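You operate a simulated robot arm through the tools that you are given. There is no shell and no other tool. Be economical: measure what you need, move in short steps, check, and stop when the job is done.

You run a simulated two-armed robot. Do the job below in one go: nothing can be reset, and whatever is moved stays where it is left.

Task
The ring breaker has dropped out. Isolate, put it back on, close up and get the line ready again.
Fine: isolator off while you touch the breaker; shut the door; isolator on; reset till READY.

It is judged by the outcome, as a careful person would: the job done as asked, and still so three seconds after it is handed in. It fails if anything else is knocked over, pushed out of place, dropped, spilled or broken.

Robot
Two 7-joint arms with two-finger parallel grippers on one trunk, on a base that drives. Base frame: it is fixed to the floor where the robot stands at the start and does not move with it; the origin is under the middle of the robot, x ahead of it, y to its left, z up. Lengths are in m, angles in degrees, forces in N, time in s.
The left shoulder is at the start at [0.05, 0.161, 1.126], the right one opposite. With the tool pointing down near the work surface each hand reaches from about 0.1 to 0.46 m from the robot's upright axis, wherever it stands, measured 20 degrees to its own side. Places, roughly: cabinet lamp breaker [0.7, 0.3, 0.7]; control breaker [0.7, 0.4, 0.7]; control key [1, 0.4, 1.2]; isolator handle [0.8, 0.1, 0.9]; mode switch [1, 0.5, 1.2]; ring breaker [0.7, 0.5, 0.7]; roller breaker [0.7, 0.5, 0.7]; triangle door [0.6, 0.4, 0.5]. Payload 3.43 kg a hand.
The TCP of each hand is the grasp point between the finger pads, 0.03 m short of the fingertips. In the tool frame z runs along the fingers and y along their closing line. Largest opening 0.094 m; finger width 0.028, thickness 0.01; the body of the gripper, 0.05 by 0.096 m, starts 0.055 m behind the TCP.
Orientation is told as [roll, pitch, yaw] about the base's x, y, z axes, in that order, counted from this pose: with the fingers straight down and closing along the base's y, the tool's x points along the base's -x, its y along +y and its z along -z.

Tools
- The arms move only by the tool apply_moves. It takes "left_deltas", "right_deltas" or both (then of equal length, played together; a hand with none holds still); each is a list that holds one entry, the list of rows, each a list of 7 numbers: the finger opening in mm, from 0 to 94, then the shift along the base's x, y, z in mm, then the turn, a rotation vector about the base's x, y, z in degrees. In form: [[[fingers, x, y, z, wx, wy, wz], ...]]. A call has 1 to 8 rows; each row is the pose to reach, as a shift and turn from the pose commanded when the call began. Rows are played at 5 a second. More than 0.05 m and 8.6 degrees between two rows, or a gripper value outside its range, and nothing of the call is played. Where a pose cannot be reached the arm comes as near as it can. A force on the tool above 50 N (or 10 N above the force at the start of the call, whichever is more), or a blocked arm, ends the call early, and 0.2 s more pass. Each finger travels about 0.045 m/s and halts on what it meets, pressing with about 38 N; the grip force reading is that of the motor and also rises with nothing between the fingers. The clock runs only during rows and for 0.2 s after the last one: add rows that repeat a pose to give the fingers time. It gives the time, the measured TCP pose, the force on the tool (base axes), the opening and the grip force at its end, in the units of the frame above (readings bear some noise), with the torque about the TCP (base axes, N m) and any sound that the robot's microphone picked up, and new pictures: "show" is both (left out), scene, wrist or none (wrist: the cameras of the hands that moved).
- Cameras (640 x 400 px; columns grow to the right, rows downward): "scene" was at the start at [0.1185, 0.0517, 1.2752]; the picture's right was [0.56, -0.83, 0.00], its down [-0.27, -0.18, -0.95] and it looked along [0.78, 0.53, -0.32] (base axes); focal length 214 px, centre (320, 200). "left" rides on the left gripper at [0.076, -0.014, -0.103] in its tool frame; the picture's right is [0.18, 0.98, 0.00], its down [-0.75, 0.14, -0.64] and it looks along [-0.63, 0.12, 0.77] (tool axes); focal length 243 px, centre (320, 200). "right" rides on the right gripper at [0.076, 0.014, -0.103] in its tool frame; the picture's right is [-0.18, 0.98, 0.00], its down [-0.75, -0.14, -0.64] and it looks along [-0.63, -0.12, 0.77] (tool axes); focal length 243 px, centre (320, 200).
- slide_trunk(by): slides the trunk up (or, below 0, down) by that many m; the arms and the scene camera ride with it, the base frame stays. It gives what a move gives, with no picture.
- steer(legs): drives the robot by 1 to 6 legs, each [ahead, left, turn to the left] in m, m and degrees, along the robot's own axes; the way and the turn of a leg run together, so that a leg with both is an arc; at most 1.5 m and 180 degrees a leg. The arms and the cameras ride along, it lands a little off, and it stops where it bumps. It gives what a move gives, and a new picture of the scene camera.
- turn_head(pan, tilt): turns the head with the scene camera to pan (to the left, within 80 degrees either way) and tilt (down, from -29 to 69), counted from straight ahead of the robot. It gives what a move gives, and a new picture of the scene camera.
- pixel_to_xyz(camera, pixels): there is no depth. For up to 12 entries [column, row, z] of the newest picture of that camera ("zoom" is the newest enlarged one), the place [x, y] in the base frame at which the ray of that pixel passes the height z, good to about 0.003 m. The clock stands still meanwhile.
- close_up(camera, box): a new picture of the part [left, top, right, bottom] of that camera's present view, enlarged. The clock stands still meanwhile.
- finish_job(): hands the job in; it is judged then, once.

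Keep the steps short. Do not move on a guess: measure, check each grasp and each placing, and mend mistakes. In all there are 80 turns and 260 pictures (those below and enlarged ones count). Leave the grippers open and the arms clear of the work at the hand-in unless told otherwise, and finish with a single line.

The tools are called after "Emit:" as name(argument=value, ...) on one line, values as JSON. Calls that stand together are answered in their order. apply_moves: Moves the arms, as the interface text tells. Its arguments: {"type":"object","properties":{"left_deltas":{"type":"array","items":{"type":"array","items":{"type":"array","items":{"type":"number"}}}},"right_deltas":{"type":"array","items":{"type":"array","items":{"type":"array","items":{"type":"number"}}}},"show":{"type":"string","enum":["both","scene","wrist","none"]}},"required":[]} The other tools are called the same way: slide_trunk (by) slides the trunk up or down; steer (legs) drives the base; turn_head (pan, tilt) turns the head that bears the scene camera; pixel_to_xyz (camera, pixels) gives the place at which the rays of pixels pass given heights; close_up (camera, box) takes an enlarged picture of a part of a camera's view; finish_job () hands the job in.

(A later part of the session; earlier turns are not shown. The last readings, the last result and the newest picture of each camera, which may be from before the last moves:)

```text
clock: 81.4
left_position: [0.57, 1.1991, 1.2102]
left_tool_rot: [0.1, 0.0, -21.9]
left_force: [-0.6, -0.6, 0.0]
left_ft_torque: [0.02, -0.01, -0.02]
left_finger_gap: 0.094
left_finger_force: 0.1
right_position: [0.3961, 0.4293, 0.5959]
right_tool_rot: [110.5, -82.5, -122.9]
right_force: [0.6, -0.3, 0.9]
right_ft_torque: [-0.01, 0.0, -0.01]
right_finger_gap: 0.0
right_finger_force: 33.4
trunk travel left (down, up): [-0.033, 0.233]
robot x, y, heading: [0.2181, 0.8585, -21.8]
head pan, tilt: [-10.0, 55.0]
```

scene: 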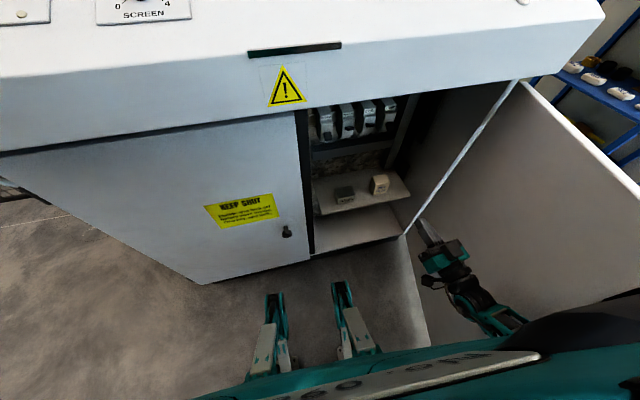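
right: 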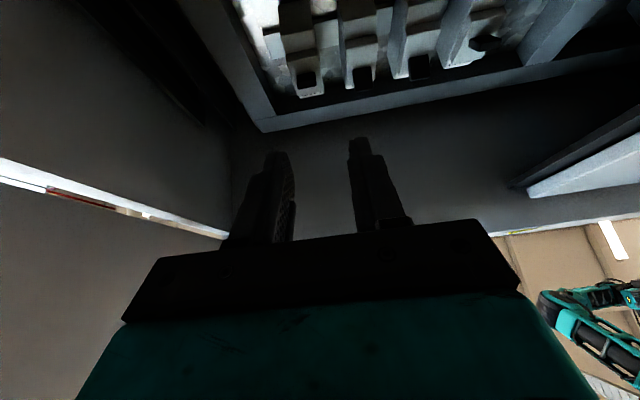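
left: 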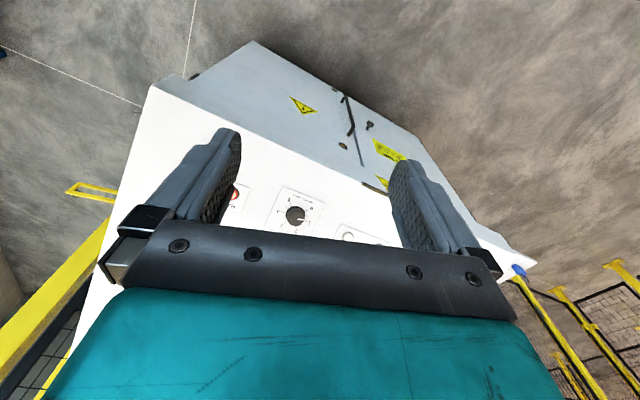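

Moves count from the measured pose. Next I'll turn the base to −45° and shift left.

Emit:
steer(legs=[[0, 0, -23.2], [0.002, 0.1, 0]])

```text
clock: 84.1
left_position: [0.7501, 1.103, 1.2106]
left_tool_rot: [0.1, 0.0, -45.1]
left_force: [-0.8, 0.6, 0.1]
left_ft_torque: [0.02, -0.02, -0.01]
left_finger_gap: 0.0939
left_finger_force: 0.1
right_position: [0.2864, 0.4644, 0.5953]
right_tool_rot: [111.3, -82.5, -146.7]
right_force: [0.6, 0.1, 0.5]
right_ft_torque: [-0.05, 0.0, 0.0]
right_finger_gap: 0.0002
right_finger_force: 33.1
trunk travel left (down, up): [-0.033, 0.233]
robot x, y, heading: [0.2924, 0.9229, -45.1]
head pan, tilt: [-10.0, 55.0]
```

scene: 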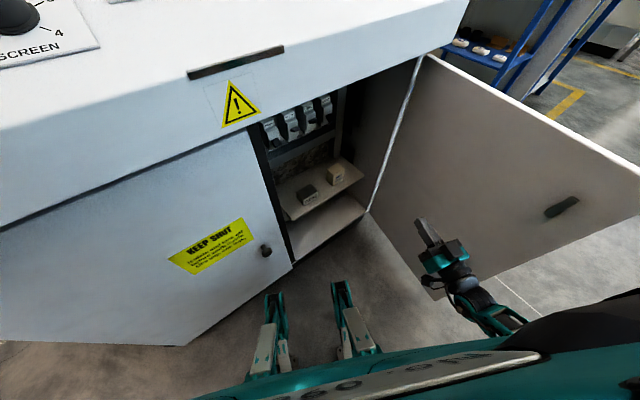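

Stance is good. Before entering I'll check the height and place of the loose items on the shelf below the breakers.

Emit:
pixel_to_xyz(camera="scene", pixels=[[308, 193, 0.4], [308, 193, 0.5], [336, 173, 0.4], [336, 173, 0.5], [293, 220, 0.3], [293, 220, 0.4], [293, 220, 0.5], [366, 180, 0.4], [273, 145, 0.7]])

Emit:
close_up(camera="scene", box=[230, 80, 390, 260])

```text
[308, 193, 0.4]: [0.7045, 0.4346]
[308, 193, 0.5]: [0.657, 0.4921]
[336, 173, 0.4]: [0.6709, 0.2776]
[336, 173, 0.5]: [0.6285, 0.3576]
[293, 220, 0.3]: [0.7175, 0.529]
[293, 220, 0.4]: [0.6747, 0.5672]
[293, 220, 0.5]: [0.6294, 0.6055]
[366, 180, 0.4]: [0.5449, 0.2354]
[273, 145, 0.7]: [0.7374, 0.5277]
```

```text
2.22 times, centred on (310, 170) of scene
```

zoom: 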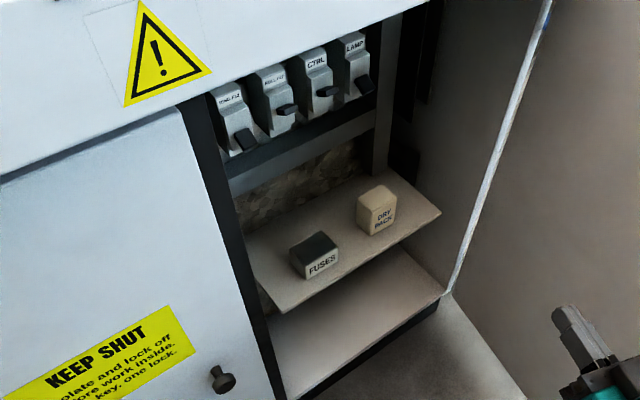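

Shelf is at about z 0.40 with items up to about 0.45, well below the hand. The lever re-measures at (0.737, 0.525, 0.70). Next is the standoff, tilted up 20°.

Emit:
apply_moves(right_deltas=[[[0, 44, 10, 2, -1.4, -1.8, 2.4], [0, 88, 20, 4, -2.9, -3.7, 4.9], [0, 132, 30, 8, -4.3, -5.5, 7.3], [0, 176, 41, 12, -5.7, -7.3, 9.8], [0, 220, 51, 17, -7.2, -9.2, 12.2], [0, 264, 61, 22, -8.6, -11, 14.7], [0, 308, 71, 27, -10, -12.9, 17.1], [0, 350, 82, 32, -11.5, -14.7, 19.6]]])

```text
clock: 85.9
left_position: [0.7504, 1.1025, 1.2101]
left_tool_rot: [0.1, 0.0, -45.1]
left_force: [-0.4, -0.4, -0.3]
left_ft_torque: [0.01, 0.0, 0.01]
left_finger_gap: 0.0938
left_finger_force: 0.1
right_position: [0.6149, 0.4993, 0.6191]
right_tool_rot: [172.6, -68.9, 173.1]
right_force: [0.3, -0.3, -0.2]
right_ft_torque: [-0.02, -0.01, 0.05]
right_finger_gap: 0.0
right_finger_force: 33.2
right hand out of reach, approached as far as the arm can: row 3, 4, 5, 6, 7, 8
trunk travel left (down, up): [-0.033, 0.233]
robot x, y, heading: [0.2927, 0.9238, -44.7]
head pan, tilt: [-10.0, 55.0]
```

scene: 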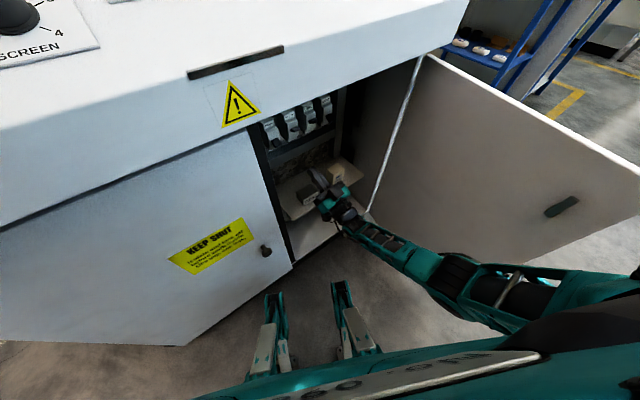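
right: 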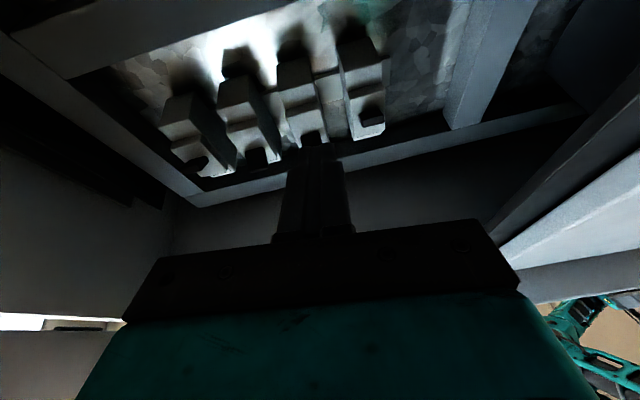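

Orientation is right (bearing −15°, elevation 21°), but I'm short by about 9 cm. I'll pull out, shift the base 12 cm further left along the cabinet, and tuck the left hand back slightly at the same time.

Emit:
apply_moves(right_deltas=[[[0, -40, 10, -14, 0, 0, 0], [0, -80, 20, -28, 0, 0, 0], [0, -120, 30, -42, 0, 0, 0], [0, -150, 40, -52, 0, 0, 0]]], left_deltas=[[[94, -20, 6, 12, 0, 0, 0], [94, -40, 13, 25, 0, 0, 0], [94, -60, 20, 38, 0, 0, 0], [94, -76, 25, 50, 0, 0, 0]]], show="none")

Emit:
steer(legs=[[-0.053, 0.107, 0]])

```text
clock: 86.9
left_position: [0.6751, 1.1301, 1.2524]
left_tool_rot: [0.3, 0.0, -45.0]
left_force: [-0.7, -0.3, 0.0]
left_ft_torque: [-0.04, 0.03, 0.0]
left_finger_gap: 0.0941
left_finger_force: 0.0
left hand out of reach, approached as far as the arm can: row 4
right_position: [0.4642, 0.5316, 0.5698]
right_tool_rot: [171.9, -68.7, 173.9]
right_force: [-0.6, -0.1, 0.4]
right_ft_torque: [-0.03, 0.02, -0.03]
right_finger_gap: 0.0
right_finger_force: 33.0
right hand out of reach, approached as far as the arm can: row 2, 3, 4
trunk travel left (down, up): [-0.033, 0.233]
robot x, y, heading: [0.2939, 0.9254, -44.8]
head pan, tilt: [-10.0, 55.0]
```

```text
clock: 88.5
left_position: [0.7133, 1.2441, 1.252]
left_tool_rot: [0.3, 0.1, -44.9]
left_force: [0.9, -0.4, 0.5]
left_ft_torque: [-0.01, 0.01, -0.03]
left_finger_gap: 0.0941
left_finger_force: 0.0
right_position: [0.5008, 0.647, 0.5687]
right_tool_rot: [171.9, -68.8, 173.8]
right_force: [0.0, -0.3, 0.9]
right_ft_torque: [0.0, 0.02, 0.02]
right_finger_gap: 0.0
right_finger_force: 33.4
trunk travel left (down, up): [-0.033, 0.233]
robot x, y, heading: [0.332, 1.0403, -45.2]
head pan, tilt: [-10.0, 55.0]
```

scene: 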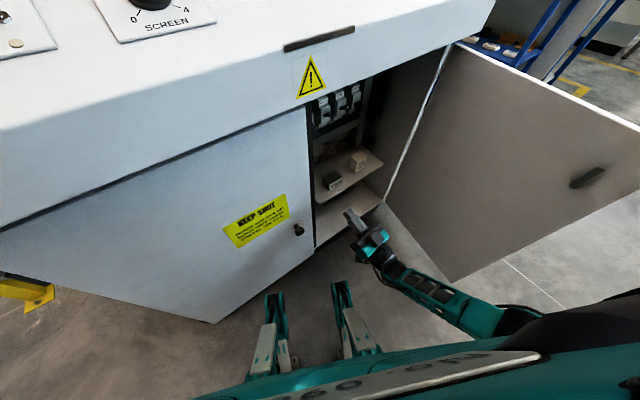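

Now I'll enter again: first aligned with the RING breaker, then to the standoff.

Emit:
apply_moves(right_deltas=[[[0, 15, -45, 10, 0, 0, 0], [0, 45, -80, 22, 0, 0, 0], [0, 85, -95, 38, 0, 0, 0], [0, 120, -100, 52, 0, 0, 0], [0, 150, -106, 62, 0, 0, 0]]])

```text
clock: 89.7
left_position: [0.712, 1.2437, 1.2514]
left_tool_rot: [0.3, 0.0, -45.0]
left_force: [0.0, -0.3, -0.6]
left_ft_torque: [0.0, -0.01, -0.02]
left_finger_gap: 0.0942
left_finger_force: 0.1
right_position: [0.6517, 0.539, 0.6303]
right_tool_rot: [172.0, -68.9, 173.9]
right_force: [0.3, 0.5, 1.3]
right_ft_torque: [-0.01, 0.0, 0.0]
right_finger_gap: 0.0002
right_finger_force: 33.2
trunk travel left (down, up): [-0.033, 0.233]
robot x, y, heading: [0.3288, 1.0364, -44.8]
head pan, tilt: [-10.0, 55.0]
```

scene: 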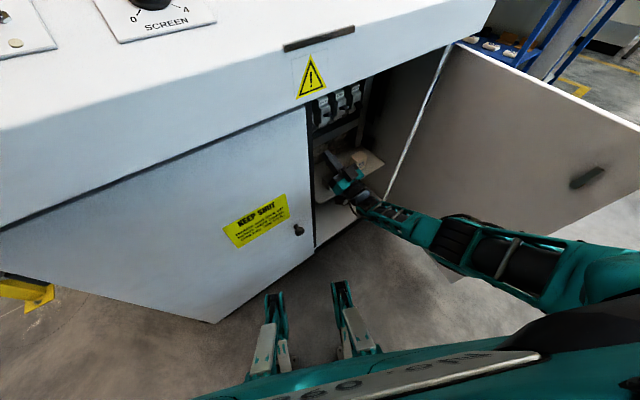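
right: 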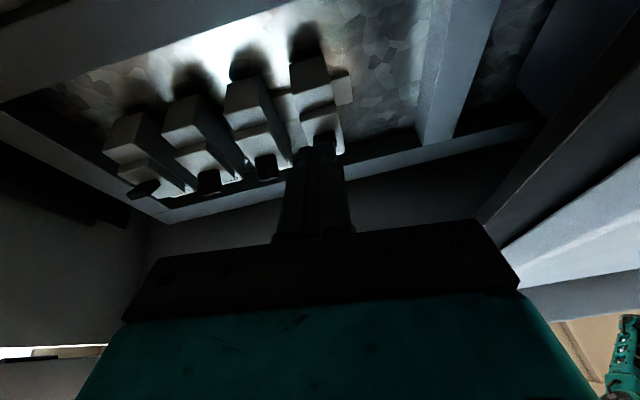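

No reach trouble now. I'll look closely at the fingertips against the RING lever.

Emit:
close_up(camera="right", box=[240, 30, 400, 180])

Emit:
close_up(camera="scene", box=[290, 75, 400, 225])

```text
2.67 times, centred on (320, 105) of right
```

zoom: 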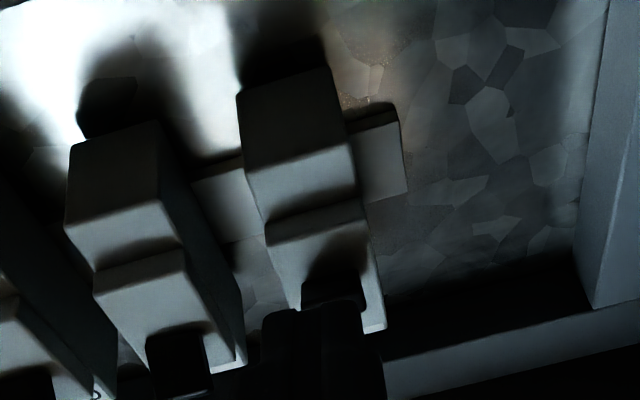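

```text
2.67 times, centred on (345, 150) of scene
```

zoom: 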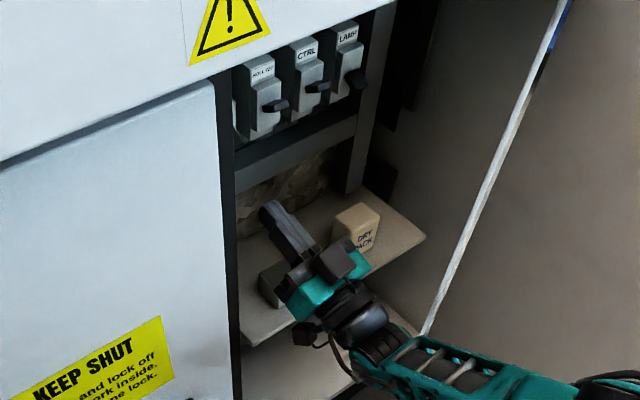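

The lever is 10 cm ahead and 3.7 cm above the tool axis. I'll move the fingertips under it, then raise them to contact.

Emit:
apply_moves(right_deltas=[[[0, 28, -6, 12, 0, 0, 0], [0, 56, -12, 24, 0, 0, 0], [0, 70, -15, 29, 0, 0, 0], [0, 70, -15, 35, 0, 0, 0], [0, 70, -15, 41, 0, 0, 0], [0, 70, -15, 47, 0, 0, 0]]], show="wrist")

Emit:
close_up(camera="right", box=[240, 30, 400, 180])

Emit:
close_up(camera="scene", box=[290, 75, 400, 225])

```text
clock: 91.1
left_position: [0.7118, 1.2431, 1.2517]
left_tool_rot: [0.3, 0.0, -45.0]
left_force: [0.6, -0.9, 0.0]
left_ft_torque: [-0.01, 0.0, -0.02]
left_finger_gap: 0.0936
left_finger_force: 0.1
right_position: [0.7209, 0.5247, 0.677]
right_tool_rot: [171.8, -69.1, 174.0]
right_force: [-3.3, 2.6, -5.8]
right_ft_torque: [0.09, 0.19, 0.03]
right_finger_gap: 0.0
right_finger_force: 32.7
right hand out of reach, approached as far as the arm can: row 3
trunk travel left (down, up): [-0.033, 0.233]
robot x, y, heading: [0.3285, 1.0358, -45.1]
head pan, tilt: [-10.0, 55.0]
```

right: 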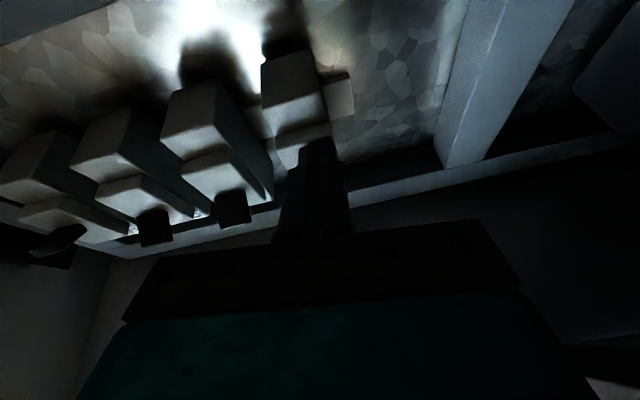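

```text
2.67 times, centred on (320, 105) of right
```

zoom: 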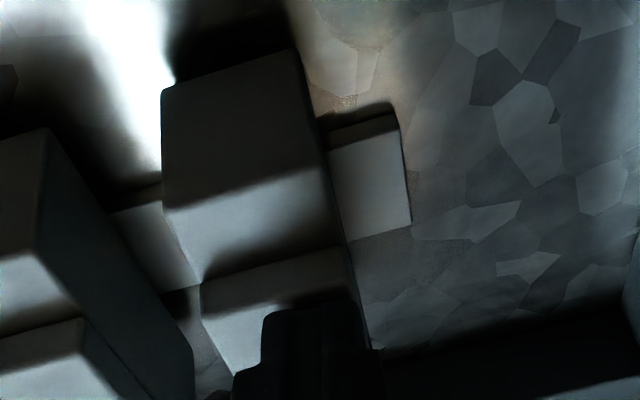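

```text
2.67 times, centred on (345, 150) of scene
```

zoom: 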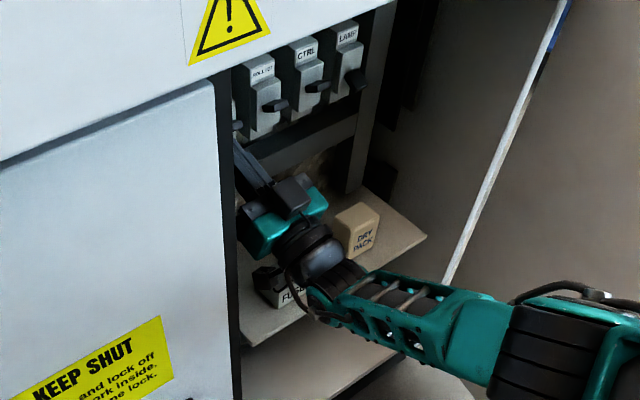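

There is light contact (6 N) and the lever already appears to be rising at (238,126). I'll push up a bit more.

Emit:
apply_moves(right_deltas=[[[0, 0, 0, 5, 0, 0, 0], [0, 0, 0, 10, 0, 0, 0], [0, 0, 0, 15, 0, 0, 0], [0, 0, 0, 20, 0, 0, 0]]], show="none")

Emit:
close_up(camera="scene", box=[290, 75, 400, 225])

```text
clock: 92.1
left_position: [0.7148, 1.2402, 1.2507]
left_tool_rot: [0.4, 0.3, -45.0]
left_force: [-0.5, -0.2, -1.1]
left_ft_torque: [0.01, -0.04, 0.04]
left_finger_gap: 0.0938
left_finger_force: 0.0
right_position: [0.7194, 0.5264, 0.6826]
right_tool_rot: [170.3, -70.8, 175.3]
right_force: [-2.6, 4.2, -41.3]
right_ft_torque: [0.17, 0.85, 0.11]
right_finger_gap: 0.0
right_finger_force: 33.3
trunk travel left (down, up): [-0.033, 0.233]
robot x, y, heading: [0.3282, 1.038, -45.0]
head pan, tilt: [-10.0, 55.0]
```

```text
2.67 times, centred on (345, 150) of scene
```

zoom: 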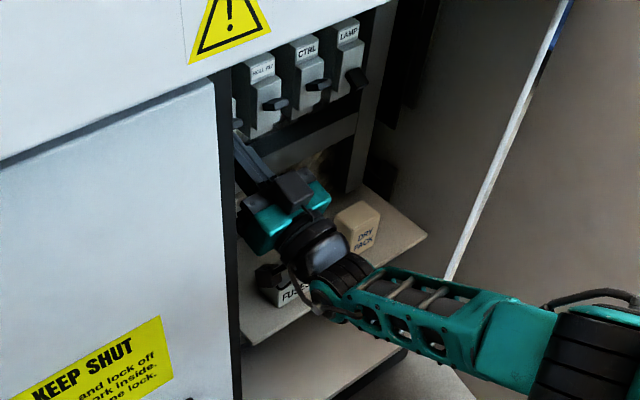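

The push met a firm stop at 41 N. I'll lower, back out, and check the lever.

Emit:
apply_moves(right_deltas=[[[0, 0, 0, -15, 0, 0, 0], [0, -4, 1, -30, 0, 0, 0], [0, -35, 8, -40, 0, 0, 0], [0, -75, 16, -52, 0, 0, 0], [0, -110, 22, -62, 0, 0, 0], [0, -145, 30, -70, 0, 0, 0]]], show="wrist")

Emit:
close_up(camera="scene", box=[300, 75, 380, 145])

Emit:
close_up(camera="right", box=[160, 0, 440, 190])

```text
clock: 93.5
left_position: [0.7112, 1.2434, 1.2522]
left_tool_rot: [0.3, 0.0, -45.0]
left_force: [-0.2, 0.0, 1.1]
left_ft_torque: [0.0, 0.01, 0.01]
left_finger_gap: 0.0938
left_finger_force: 0.1
right_position: [0.5776, 0.5555, 0.6268]
right_tool_rot: [172.0, -68.8, 173.9]
right_force: [-0.3, -0.4, -0.1]
right_ft_torque: [0.0, -0.03, 0.02]
right_finger_gap: 0.0002
right_finger_force: 33.3
trunk travel left (down, up): [-0.033, 0.233]
robot x, y, heading: [0.332, 1.0419, -45.1]
head pan, tilt: [-10.0, 55.0]
```

right: 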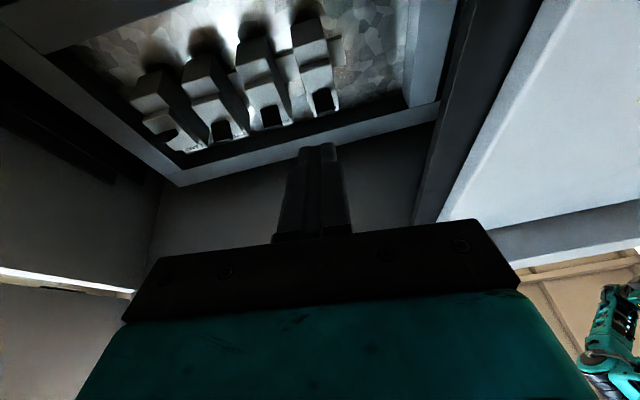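

```text
5.71 times, centred on (340, 110) of scene
```

zoom: 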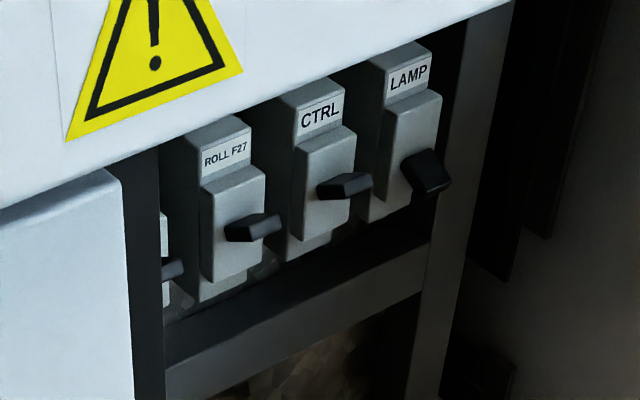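

```text
2.11 times, centred on (300, 95) of right
```

zoom: 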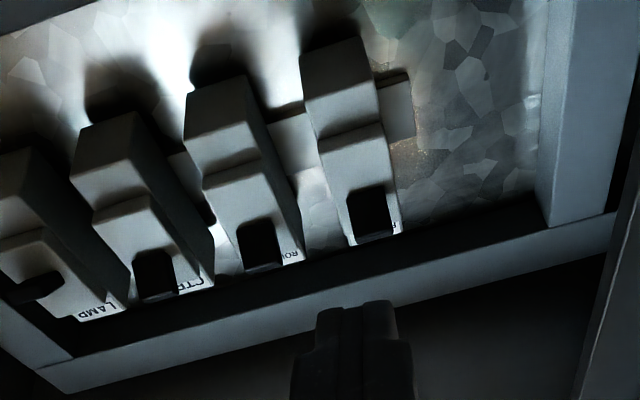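

RING's lever now sits like ROLL and CTRL, so it is on; LAMP is untouched. Next is the door: I'll back straight out, drive around the open door's edge, and come up on its outer side with the hand.

Emit:
steer(legs=[[-0.537, -0.2685, 0], [0.235, -0.47, 0]])

Emit:
turn_head(pan=0, tilt=42)

```text
clock: 101.2
left_position: [-0.0295, 0.945, 1.253]
left_tool_rot: [0.3, 0.1, -45.6]
left_force: [0.2, 0.1, -0.5]
left_ft_torque: [-0.02, -0.05, -0.02]
left_finger_gap: 0.0941
left_finger_force: 0.1
right_position: [-0.1706, 0.2584, 0.6263]
right_tool_rot: [171.7, -69.0, 173.5]
right_force: [0.3, -0.2, -0.2]
right_ft_torque: [-0.01, 0.02, 0.05]
right_finger_gap: 0.0
right_finger_force: 32.9
trunk travel left (down, up): [-0.033, 0.233]
robot x, y, heading: [-0.411, 0.7452, -45.4]
head pan, tilt: [-10.0, 55.0]
```

scene: 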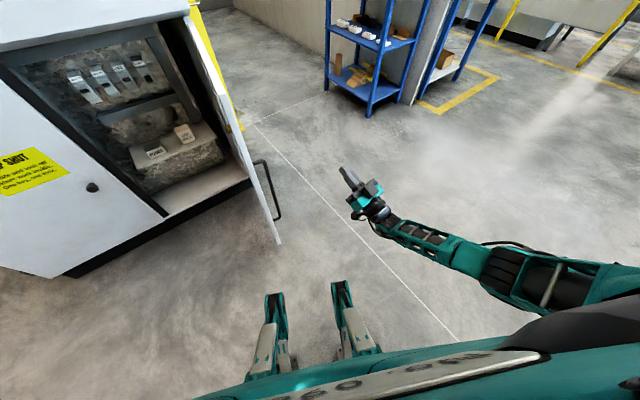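

```text
clock: 101.9
left_position: [-0.0288, 0.9457, 1.252]
left_tool_rot: [0.2, 0.1, -45.5]
left_force: [0.0, 0.3, 0.5]
left_ft_torque: [0.02, 0.0, -0.01]
left_finger_gap: 0.0942
left_finger_force: 0.1
right_position: [-0.1691, 0.2579, 0.6262]
right_tool_rot: [171.8, -68.9, 173.5]
right_force: [-0.3, -0.2, -0.5]
right_ft_torque: [-0.03, 0.0, -0.01]
right_finger_gap: 0.0001
right_finger_force: 33.5
trunk travel left (down, up): [-0.033, 0.233]
robot x, y, heading: [-0.4137, 0.741, -45.5]
head pan, tilt: [0.0, 42.0]
```

scene: 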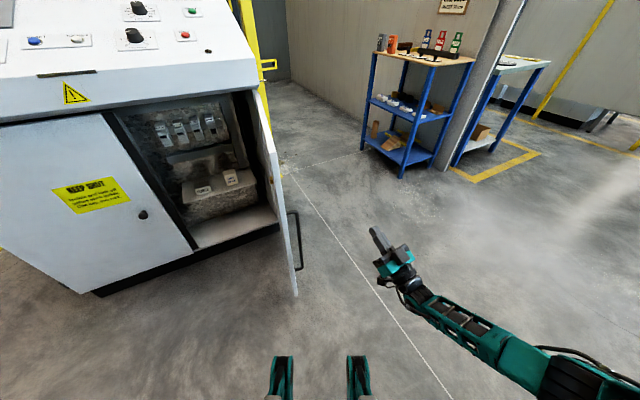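

Clear view of the door edge and its handle. I'll measure the edge and check RING from this side as well.

Emit:
pixel_to_xyz(camera="scene", pixels=[[296, 297, 0.1], [300, 267, 0.31], [295, 212, 0.64], [274, 155, 0.8], [270, 152, 0.83], [275, 232, 0.1]])

Emit:
close_up(camera="scene", box=[110, 90, 270, 220])

```text
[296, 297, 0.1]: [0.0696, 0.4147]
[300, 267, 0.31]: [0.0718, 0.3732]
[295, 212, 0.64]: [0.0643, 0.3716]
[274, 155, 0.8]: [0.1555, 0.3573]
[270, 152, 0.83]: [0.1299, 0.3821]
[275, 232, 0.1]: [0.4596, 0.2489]
```

```text
3.08 times, centred on (190, 155) of scene
```

zoom: 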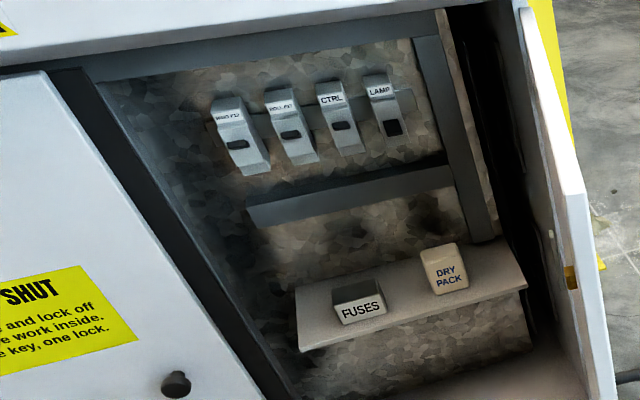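

RING, ROLL and CTRL are all up alike. The door handle is at (0.07, 0.37). I'll ease the base forward a little and slide the closed fingers along the outer side of the handle.

Emit:
steer(legs=[[0.067, 0.09, 0]])

Emit:
apply_moves(right_deltas=[[[0, 25, -3, 0, 0, 0, 0], [0, 60, -3, 0, 0, 0, 0], [0, 100, 0, 0, 0, 0, 0], [0, 140, 5, 0, 0, 0, 0]]])

```text
clock: 103.4
left_position: [0.0835, 0.961, 1.2519]
left_tool_rot: [0.3, -0.1, -45.3]
left_force: [0.0, 0.3, -0.2]
left_ft_torque: [-0.05, 0.02, 0.02]
left_finger_gap: 0.0941
left_finger_force: 0.1
right_position: [-0.0563, 0.2743, 0.6276]
right_tool_rot: [171.8, -68.9, 173.5]
right_force: [-0.1, 0.6, 0.5]
right_ft_torque: [0.02, -0.01, -0.01]
right_finger_gap: 0.0
right_finger_force: 33.0
trunk travel left (down, up): [-0.033, 0.233]
robot x, y, heading: [-0.3018, 0.7543, -45.2]
head pan, tilt: [0.0, 42.0]
```

scene: 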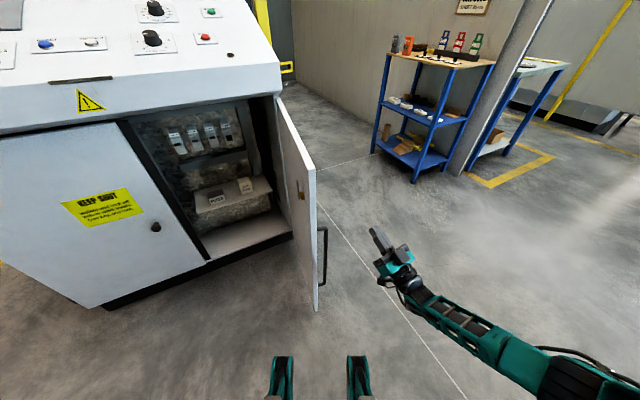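

```text
clock: 104.4
left_position: [0.0831, 0.9608, 1.2521]
left_tool_rot: [0.4, 0.0, -45.4]
left_force: [-1.3, -0.3, -0.1]
left_ft_torque: [0.03, -0.02, -0.02]
left_finger_gap: 0.0939
left_finger_force: 0.1
right_position: [0.0776, 0.2841, 0.6339]
right_tool_rot: [171.9, -68.9, 173.4]
right_force: [-0.2, 0.0, -0.2]
right_ft_torque: [0.0, 0.01, 0.01]
right_finger_gap: 0.0
right_finger_force: 32.6
right hand out of reach, approached as far as the arm can: row 4
trunk travel left (down, up): [-0.033, 0.233]
robot x, y, heading: [-0.3039, 0.7575, -45.4]
head pan, tilt: [0.0, 42.0]
```

scene: 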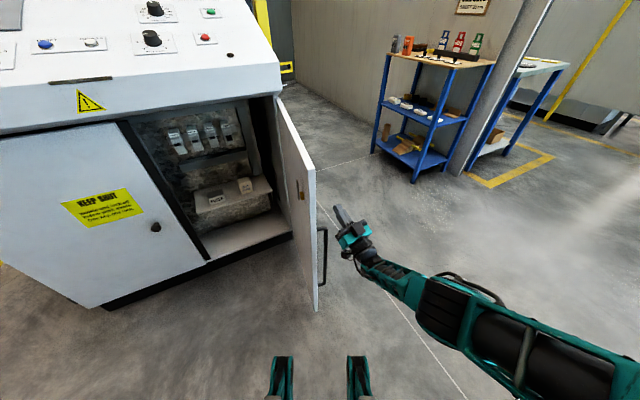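
right: 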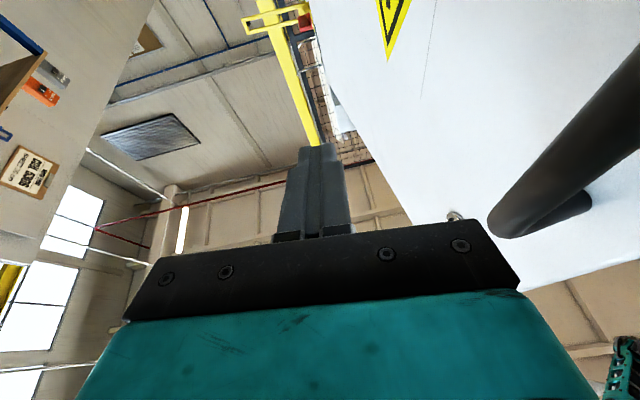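

The handle bar is right next to the hand on the +y side. I'll turn the base left so the hand sweeps the door closed along its arc.

Emit:
steer(legs=[[0, 0, 18]])

```text
clock: 105.8
left_position: [0.0023, 1.0699, 1.2525]
left_tool_rot: [0.3, 0.1, -27.6]
left_force: [0.0, -0.6, -0.3]
left_ft_torque: [-0.02, -0.02, 0.01]
left_finger_gap: 0.0943
left_finger_force: 0.0
right_position: [0.2047, 0.4242, 0.6328]
right_tool_rot: [171.8, -68.9, -168.7]
right_force: [0.3, 0.1, 1.4]
right_ft_torque: [-0.01, 0.02, -0.01]
right_finger_gap: 0.0001
right_finger_force: 33.5
trunk travel left (down, up): [-0.033, 0.233]
robot x, y, heading: [-0.2995, 0.7587, -27.4]
head pan, tilt: [0.0, 42.0]
```

scene: 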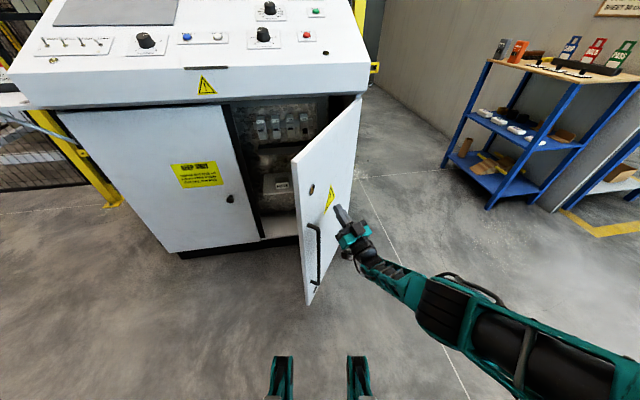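

Working well: the door is at about 60°. I'll keep turning.

Emit:
steer(legs=[[0, 0, 18]])

```text
clock: 107.4
left_position: [-0.1098, 1.1492, 1.2519]
left_tool_rot: [0.3, 0.1, -9.2]
left_force: [0.2, 0.2, -0.4]
left_ft_torque: [0.01, -0.02, -0.01]
left_finger_gap: 0.094
left_finger_force: 0.1
right_position: [0.288, 0.5796, 0.6331]
right_tool_rot: [171.8, -69.3, -152.4]
right_force: [0.4, 0.7, 0.3]
right_ft_torque: [0.0, -0.01, -0.02]
right_finger_gap: 0.0003
right_finger_force: 32.9
trunk travel left (down, up): [-0.033, 0.233]
robot x, y, heading: [-0.2989, 0.7555, -8.9]
head pan, tilt: [0.0, 42.0]
stopped in leg 1: the force on the tool passed its limit at 52 N (the readings are from after the stop); the commanded pose is now the measured one
```

scene: 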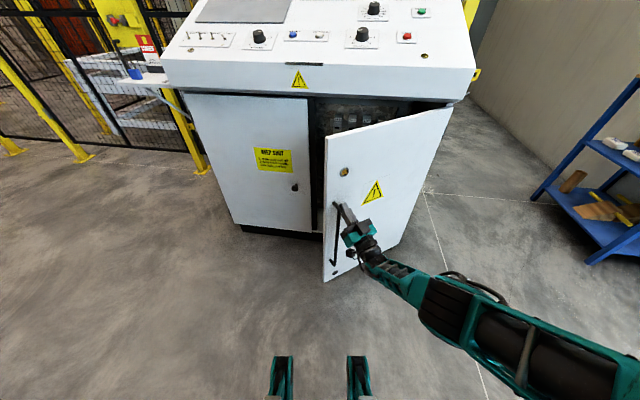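

The door is at about 38°. I'll shift the hand off the bar toward the hinge a bit, then push the face forward with the base.

Emit:
apply_moves(right_deltas=[[[0, -15, -15, 0, 0, 0, 0], [0, -20, -35, 0, 0, 0, 0], [0, -20, -45, 0, 0, 0, 0]]], show="wrist")

Emit:
steer(legs=[[0.12, 0.02, 0]])

```text
clock: 108.2
left_position: [-0.11, 1.1484, 1.2515]
left_tool_rot: [0.3, 0.0, -9.2]
left_force: [0.2, 0.6, -0.8]
left_ft_torque: [-0.02, -0.01, 0.03]
left_finger_gap: 0.0941
left_finger_force: 0.0
right_position: [0.2687, 0.5347, 0.6332]
right_tool_rot: [172.1, -69.2, -152.4]
right_force: [0.4, -0.6, 0.4]
right_ft_torque: [0.01, -0.02, -0.02]
right_finger_gap: 0.0004
right_finger_force: 33.1
trunk travel left (down, up): [-0.033, 0.233]
robot x, y, heading: [-0.3042, 0.7583, -9.2]
head pan, tilt: [0.0, 42.0]
```

right: 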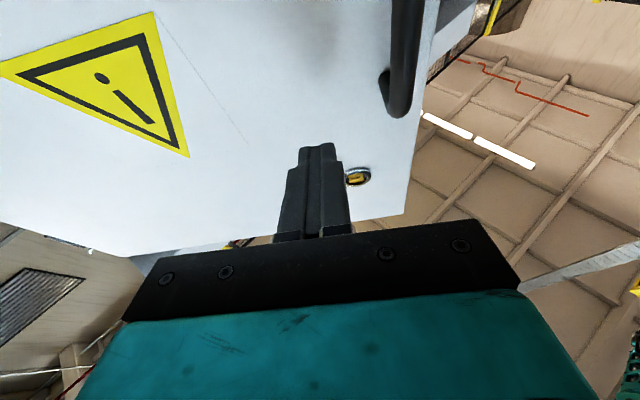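

```text
clock: 109.5
left_position: [0.0132, 1.1496, 1.2517]
left_tool_rot: [0.3, 0.1, -9.2]
left_force: [0.3, -0.4, 0.0]
left_ft_torque: [-0.01, 0.04, 0.03]
left_finger_gap: 0.094
left_finger_force: 0.1
right_position: [0.3924, 0.5371, 0.6354]
right_tool_rot: [172.0, -69.4, -152.4]
right_force: [-0.2, 0.3, -0.1]
right_ft_torque: [0.02, 0.01, -0.02]
right_finger_gap: 0.0
right_finger_force: 33.4
trunk travel left (down, up): [-0.033, 0.233]
robot x, y, heading: [-0.1791, 0.7555, -9.2]
head pan, tilt: [0.0, 42.0]
```

scene: 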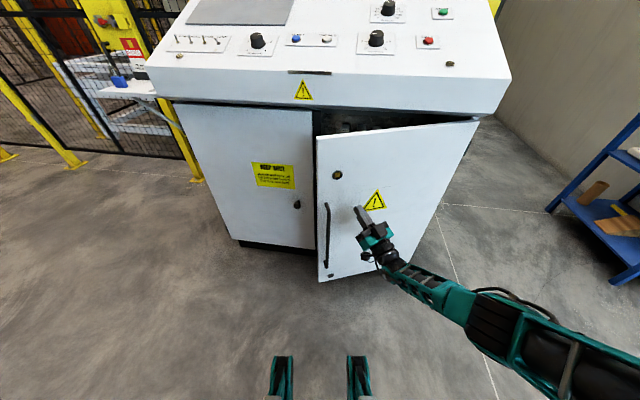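

The door is about 25° from shut. I'll push on.

Emit:
steer(legs=[[0.15, 0.025, 0]])

Emit:
apply_moves(right_deltas=[[[0, 10, 2, 0, 0, 0, 0], [0, 20, 4, 0, 0, 0, 0], [0, 30, 6, 0, 0, 0, 0], [0, 40, 8, 0, 0, 0, 0], [0, 50, 10, 0, 0, 0, 0]]])

```text
clock: 110.8
left_position: [0.1615, 1.1499, 1.2523]
left_tool_rot: [0.3, 0.0, -9.1]
left_force: [0.0, -0.2, -0.3]
left_ft_torque: [0.03, -0.01, 0.04]
left_finger_gap: 0.094
left_finger_force: 0.0
right_position: [0.5415, 0.5368, 0.6338]
right_tool_rot: [172.0, -69.3, -152.5]
right_force: [-0.3, 0.9, -0.3]
right_ft_torque: [-0.02, -0.01, 0.0]
right_finger_gap: 0.0001
right_finger_force: 32.9
trunk travel left (down, up): [-0.033, 0.233]
robot x, y, heading: [-0.0276, 0.7592, -8.9]
head pan, tilt: [0.0, 42.0]
```

scene: 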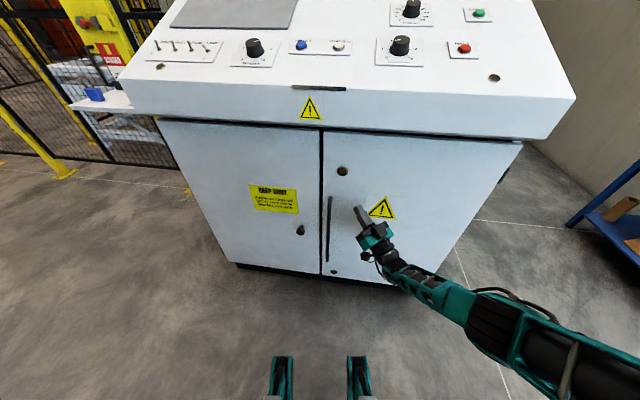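

```text
clock: 112.0
left_position: [0.1627, 1.15, 1.2522]
left_tool_rot: [0.2, -0.1, -9.1]
left_force: [-1.3, -0.1, -0.5]
left_ft_torque: [0.01, 0.0, -0.01]
left_finger_gap: 0.094
left_finger_force: 0.0
right_position: [0.5689, 0.5473, 0.6433]
right_tool_rot: [172.0, -69.3, -152.4]
right_force: [0.2, -0.6, -0.1]
right_ft_torque: [-0.03, 0.01, -0.01]
right_finger_gap: 0.0002
right_finger_force: 32.6
right hand out of reach, approached as far as the arm can: row 2, 3, 4, 5
trunk travel left (down, up): [-0.033, 0.233]
robot x, y, heading: [-0.0274, 0.7569, -8.9]
head pan, tilt: [0.0, 42.0]
```

scene: 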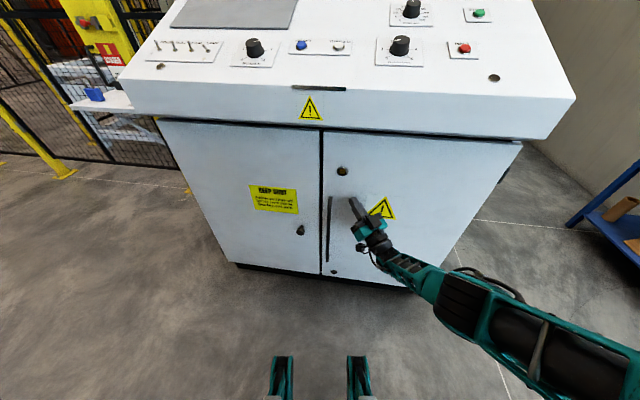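
right: 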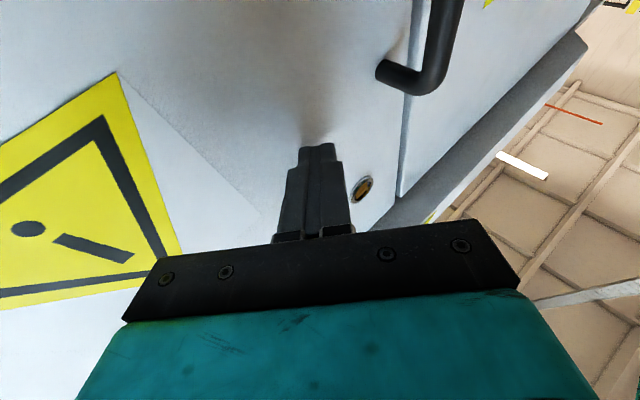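

It looks almost or fully shut. I'll press it home with a small drive forward, which stops on force.

Emit:
steer(legs=[[0.05, 0.0, 0]])

Emit:
close_up(camera="scene", box=[230, 110, 520, 290])

```text
clock: 112.8
left_position: [0.171, 1.1479, 1.2516]
left_tool_rot: [0.3, -0.1, -9.2]
left_force: [0.7, 0.2, -0.7]
left_ft_torque: [-0.01, 0.0, -0.01]
left_finger_gap: 0.0939
left_finger_force: 0.0
right_position: [0.571, 0.5467, 0.6449]
right_tool_rot: [173.1, -68.1, -152.9]
right_force: [-11.9, -0.5, 7.0]
right_ft_torque: [0.03, -0.22, 0.03]
right_finger_gap: 0.0
right_finger_force: 32.7
trunk travel left (down, up): [-0.033, 0.233]
robot x, y, heading: [-0.0197, 0.7591, -9.3]
head pan, tilt: [0.0, 42.0]
stopped in leg 1: the force on the tool passed its limit at 90 N (the readings are from after the stop); the commanded pose is now the measured one
```

scene: 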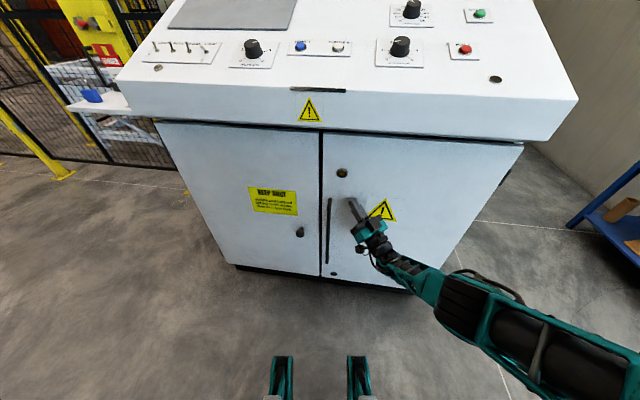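

```text
2.21 times, centred on (375, 200) of scene
```

zoom: 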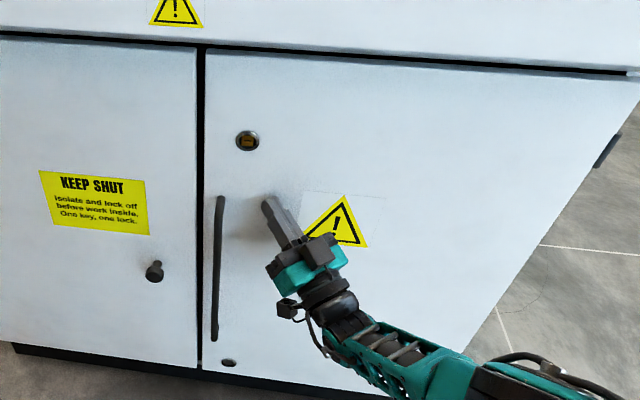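

The door is firmly shut. Next I'll draw the hand back, level it, raise the trunk, and drive back to the isolator side.

Emit:
apply_moves(right_deltas=[[[0, -35, -10, 0, 0, 0, 0], [0, -75, -20, 0, -1.8, 5.1, 0], [0, -120, -32, 0, -3.6, 10.2, 0], [0, -165, -43, 0, -5.5, 15.3, 0], [0, -210, -53, 0, -7.3, 20.4, 0]]], show="none")

Emit:
slide_trunk(by=0.12)

Emit:
steer(legs=[[-0.45, 0, 0], [0, -0.8, 0], [0, 0, 54], [0.19, -0.6, 0]])

```text
clock: 114.0
left_position: [0.1725, 1.1486, 1.2508]
left_tool_rot: [0.3, 0.0, -9.2]
left_force: [0.1, -0.1, 0.0]
left_ft_torque: [-0.01, 0.0, 0.0]
left_finger_gap: 0.0941
left_finger_force: 0.1
right_position: [0.3627, 0.4957, 0.6418]
right_tool_rot: [82.6, -87.2, -62.8]
right_force: [-0.1, 0.1, 0.3]
right_ft_torque: [-0.01, 0.01, -0.01]
right_finger_gap: 0.0
right_finger_force: 32.8
trunk travel left (down, up): [-0.033, 0.233]
robot x, y, heading: [-0.0201, 0.7562, -9.0]
head pan, tilt: [0.0, 42.0]
```

```text
clock: 115.5
left_position: [0.1726, 1.1481, 1.3721]
left_tool_rot: [0.4, 0.0, -9.2]
left_force: [-0.7, 0.0, 0.1]
left_ft_torque: [0.0, 0.02, -0.02]
left_finger_gap: 0.0936
left_finger_force: 0.1
right_position: [0.3632, 0.4953, 0.7589]
right_tool_rot: [83.9, -87.1, -64.1]
right_force: [-1.6, 0.0, 0.9]
right_ft_torque: [-0.02, -0.01, 0.0]
right_finger_gap: 0.0001
right_finger_force: 32.7
trunk travel left (down, up): [-0.153, 0.113]
robot x, y, heading: [-0.018, 0.7568, -9.0]
head pan, tilt: [0.0, 42.0]
```

```text
clock: 132.9
left_position: [-0.2361, 0.1434, 1.3719]
left_tool_rot: [0.2, 0.0, 44.7]
left_force: [-0.1, -0.6, -1.0]
left_ft_torque: [0.01, -0.03, 0.04]
left_finger_gap: 0.0939
left_finger_force: 0.2
right_position: [0.4054, -0.0874, 0.7612]
right_tool_rot: [83.7, -87.2, -10.2]
right_force: [0.3, 0.4, 0.4]
right_ft_torque: [0.0, 0.02, 0.0]
right_finger_gap: 0.0
right_finger_force: 33.6
trunk travel left (down, up): [-0.153, 0.113]
robot x, y, heading: [-0.0309, -0.2409, 44.9]
head pan, tilt: [0.0, 42.0]
```

scene: 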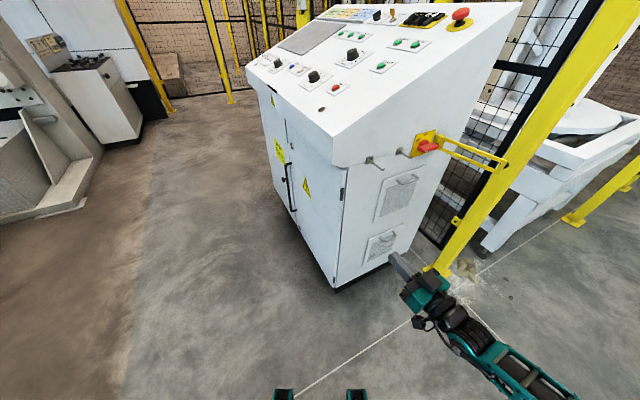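

Door shut, isolator OFF as left. I'll complete the drive to the earlier isolator stance.

Emit:
steer(legs=[[0.065, -0.29, 0]])

Emit:
turn_head(pan=0, tilt=35)

Emit:
close_up(camera="scene", box=[270, 145, 430, 245])

```text
clock: 136.0
left_position: [0.0094, -0.0117, 1.3721]
left_tool_rot: [0.3, -0.1, 44.6]
left_force: [1.3, 0.2, 0.3]
left_ft_torque: [-0.01, 0.0, -0.02]
left_finger_gap: 0.094
left_finger_force: 0.0
right_position: [0.6497, -0.2429, 0.7589]
right_tool_rot: [83.8, -87.1, -10.5]
right_force: [-0.3, -0.3, -0.3]
right_ft_torque: [0.01, -0.01, -0.01]
right_finger_gap: 0.0
right_finger_force: 32.5
trunk travel left (down, up): [-0.153, 0.113]
robot x, y, heading: [0.2089, -0.3939, 44.7]
head pan, tilt: [0.0, 42.0]
```

scene: 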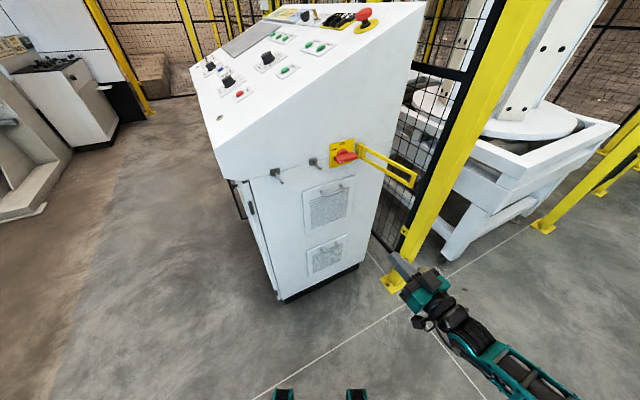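

```text
clock: 136.7
left_position: [0.0081, -0.0131, 1.3725]
left_tool_rot: [0.2, 0.0, 44.7]
left_force: [0.1, -0.5, -0.2]
left_ft_torque: [0.02, -0.01, -0.01]
left_finger_gap: 0.0944
left_finger_force: 0.0
right_position: [0.65, -0.2433, 0.7606]
right_tool_rot: [83.8, -87.2, -10.3]
right_force: [0.4, -0.9, -0.3]
right_ft_torque: [0.02, -0.01, 0.0]
right_finger_gap: 0.0001
right_finger_force: 32.6
trunk travel left (down, up): [-0.153, 0.113]
robot x, y, heading: [0.2132, -0.3968, 44.8]
head pan, tilt: [0.0, 35.0]
```

scene: 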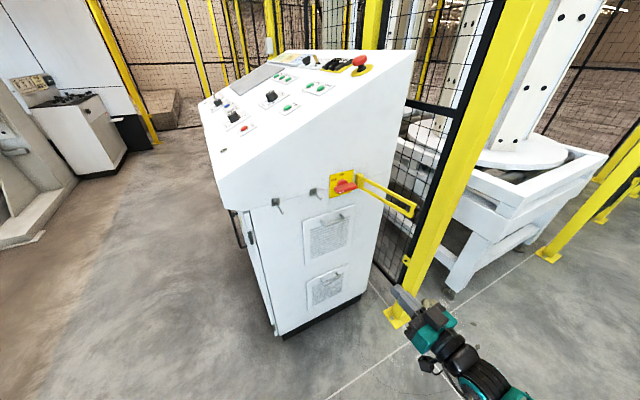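

```text
4.00 times, centred on (350, 195) of scene
```

zoom: 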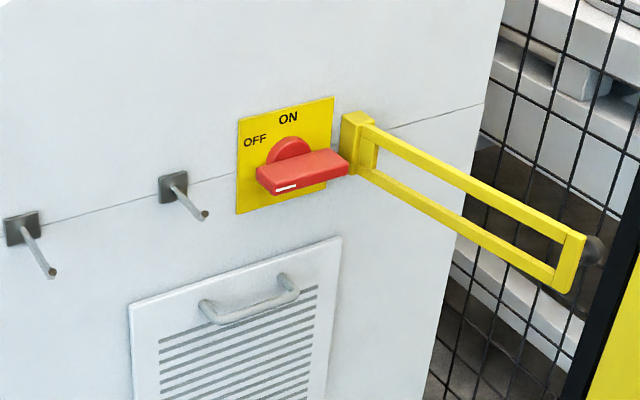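

The isolator bar is horizontal with its marked end at OFF, toward the front. I'll bring the closed fingers below its front end.

Emit:
apply_moves(right_deltas=[[[0, 12, 37, 20, 0, 0, -0.5], [0, 24, 74, 40, 0, 0, -1], [0, 36, 111, 60, 0, 0, -1.5], [0, 48, 148, 80, 0, 0, -1.9], [0, 60, 185, 97, 0, 0, -1.9], [0, 75, 230, 97, 0, 0, -1.9], [0, 90, 275, 97, 0, 0, -1.9], [0, 90, 275, 97, 0, 0, -1.9]]], show="wrist")

Emit:
close_up(camera="scene", box=[292, 155, 420, 235])

```text
clock: 138.5
left_position: [0.0074, -0.012, 1.3726]
left_tool_rot: [0.3, 0.0, 44.8]
left_force: [0.4, -0.6, 0.4]
left_ft_torque: [0.01, 0.03, 0.04]
left_finger_gap: 0.0939
left_finger_force: 0.0
right_position: [0.74, 0.0336, 0.8572]
right_tool_rot: [84.7, -87.1, -13.2]
right_force: [0.5, -0.3, -0.4]
right_ft_torque: [-0.01, -0.01, 0.01]
right_finger_gap: 0.0002
right_finger_force: 33.0
trunk travel left (down, up): [-0.153, 0.113]
robot x, y, heading: [0.2078, -0.3993, 44.6]
head pan, tilt: [0.0, 35.0]
```

right: 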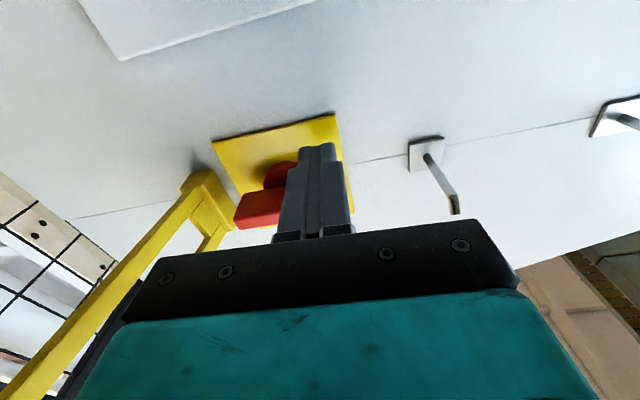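

```text
5.00 times, centred on (356, 195) of scene
```

zoom: 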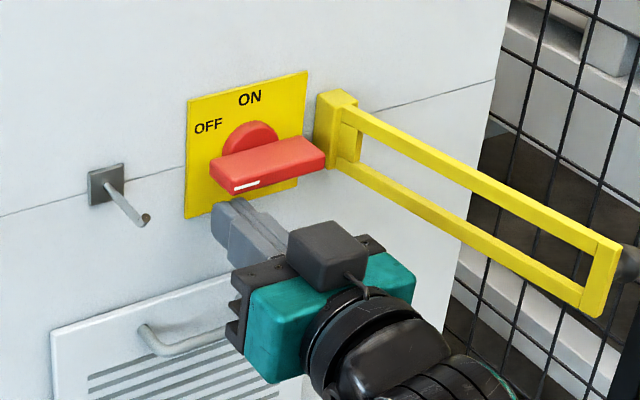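

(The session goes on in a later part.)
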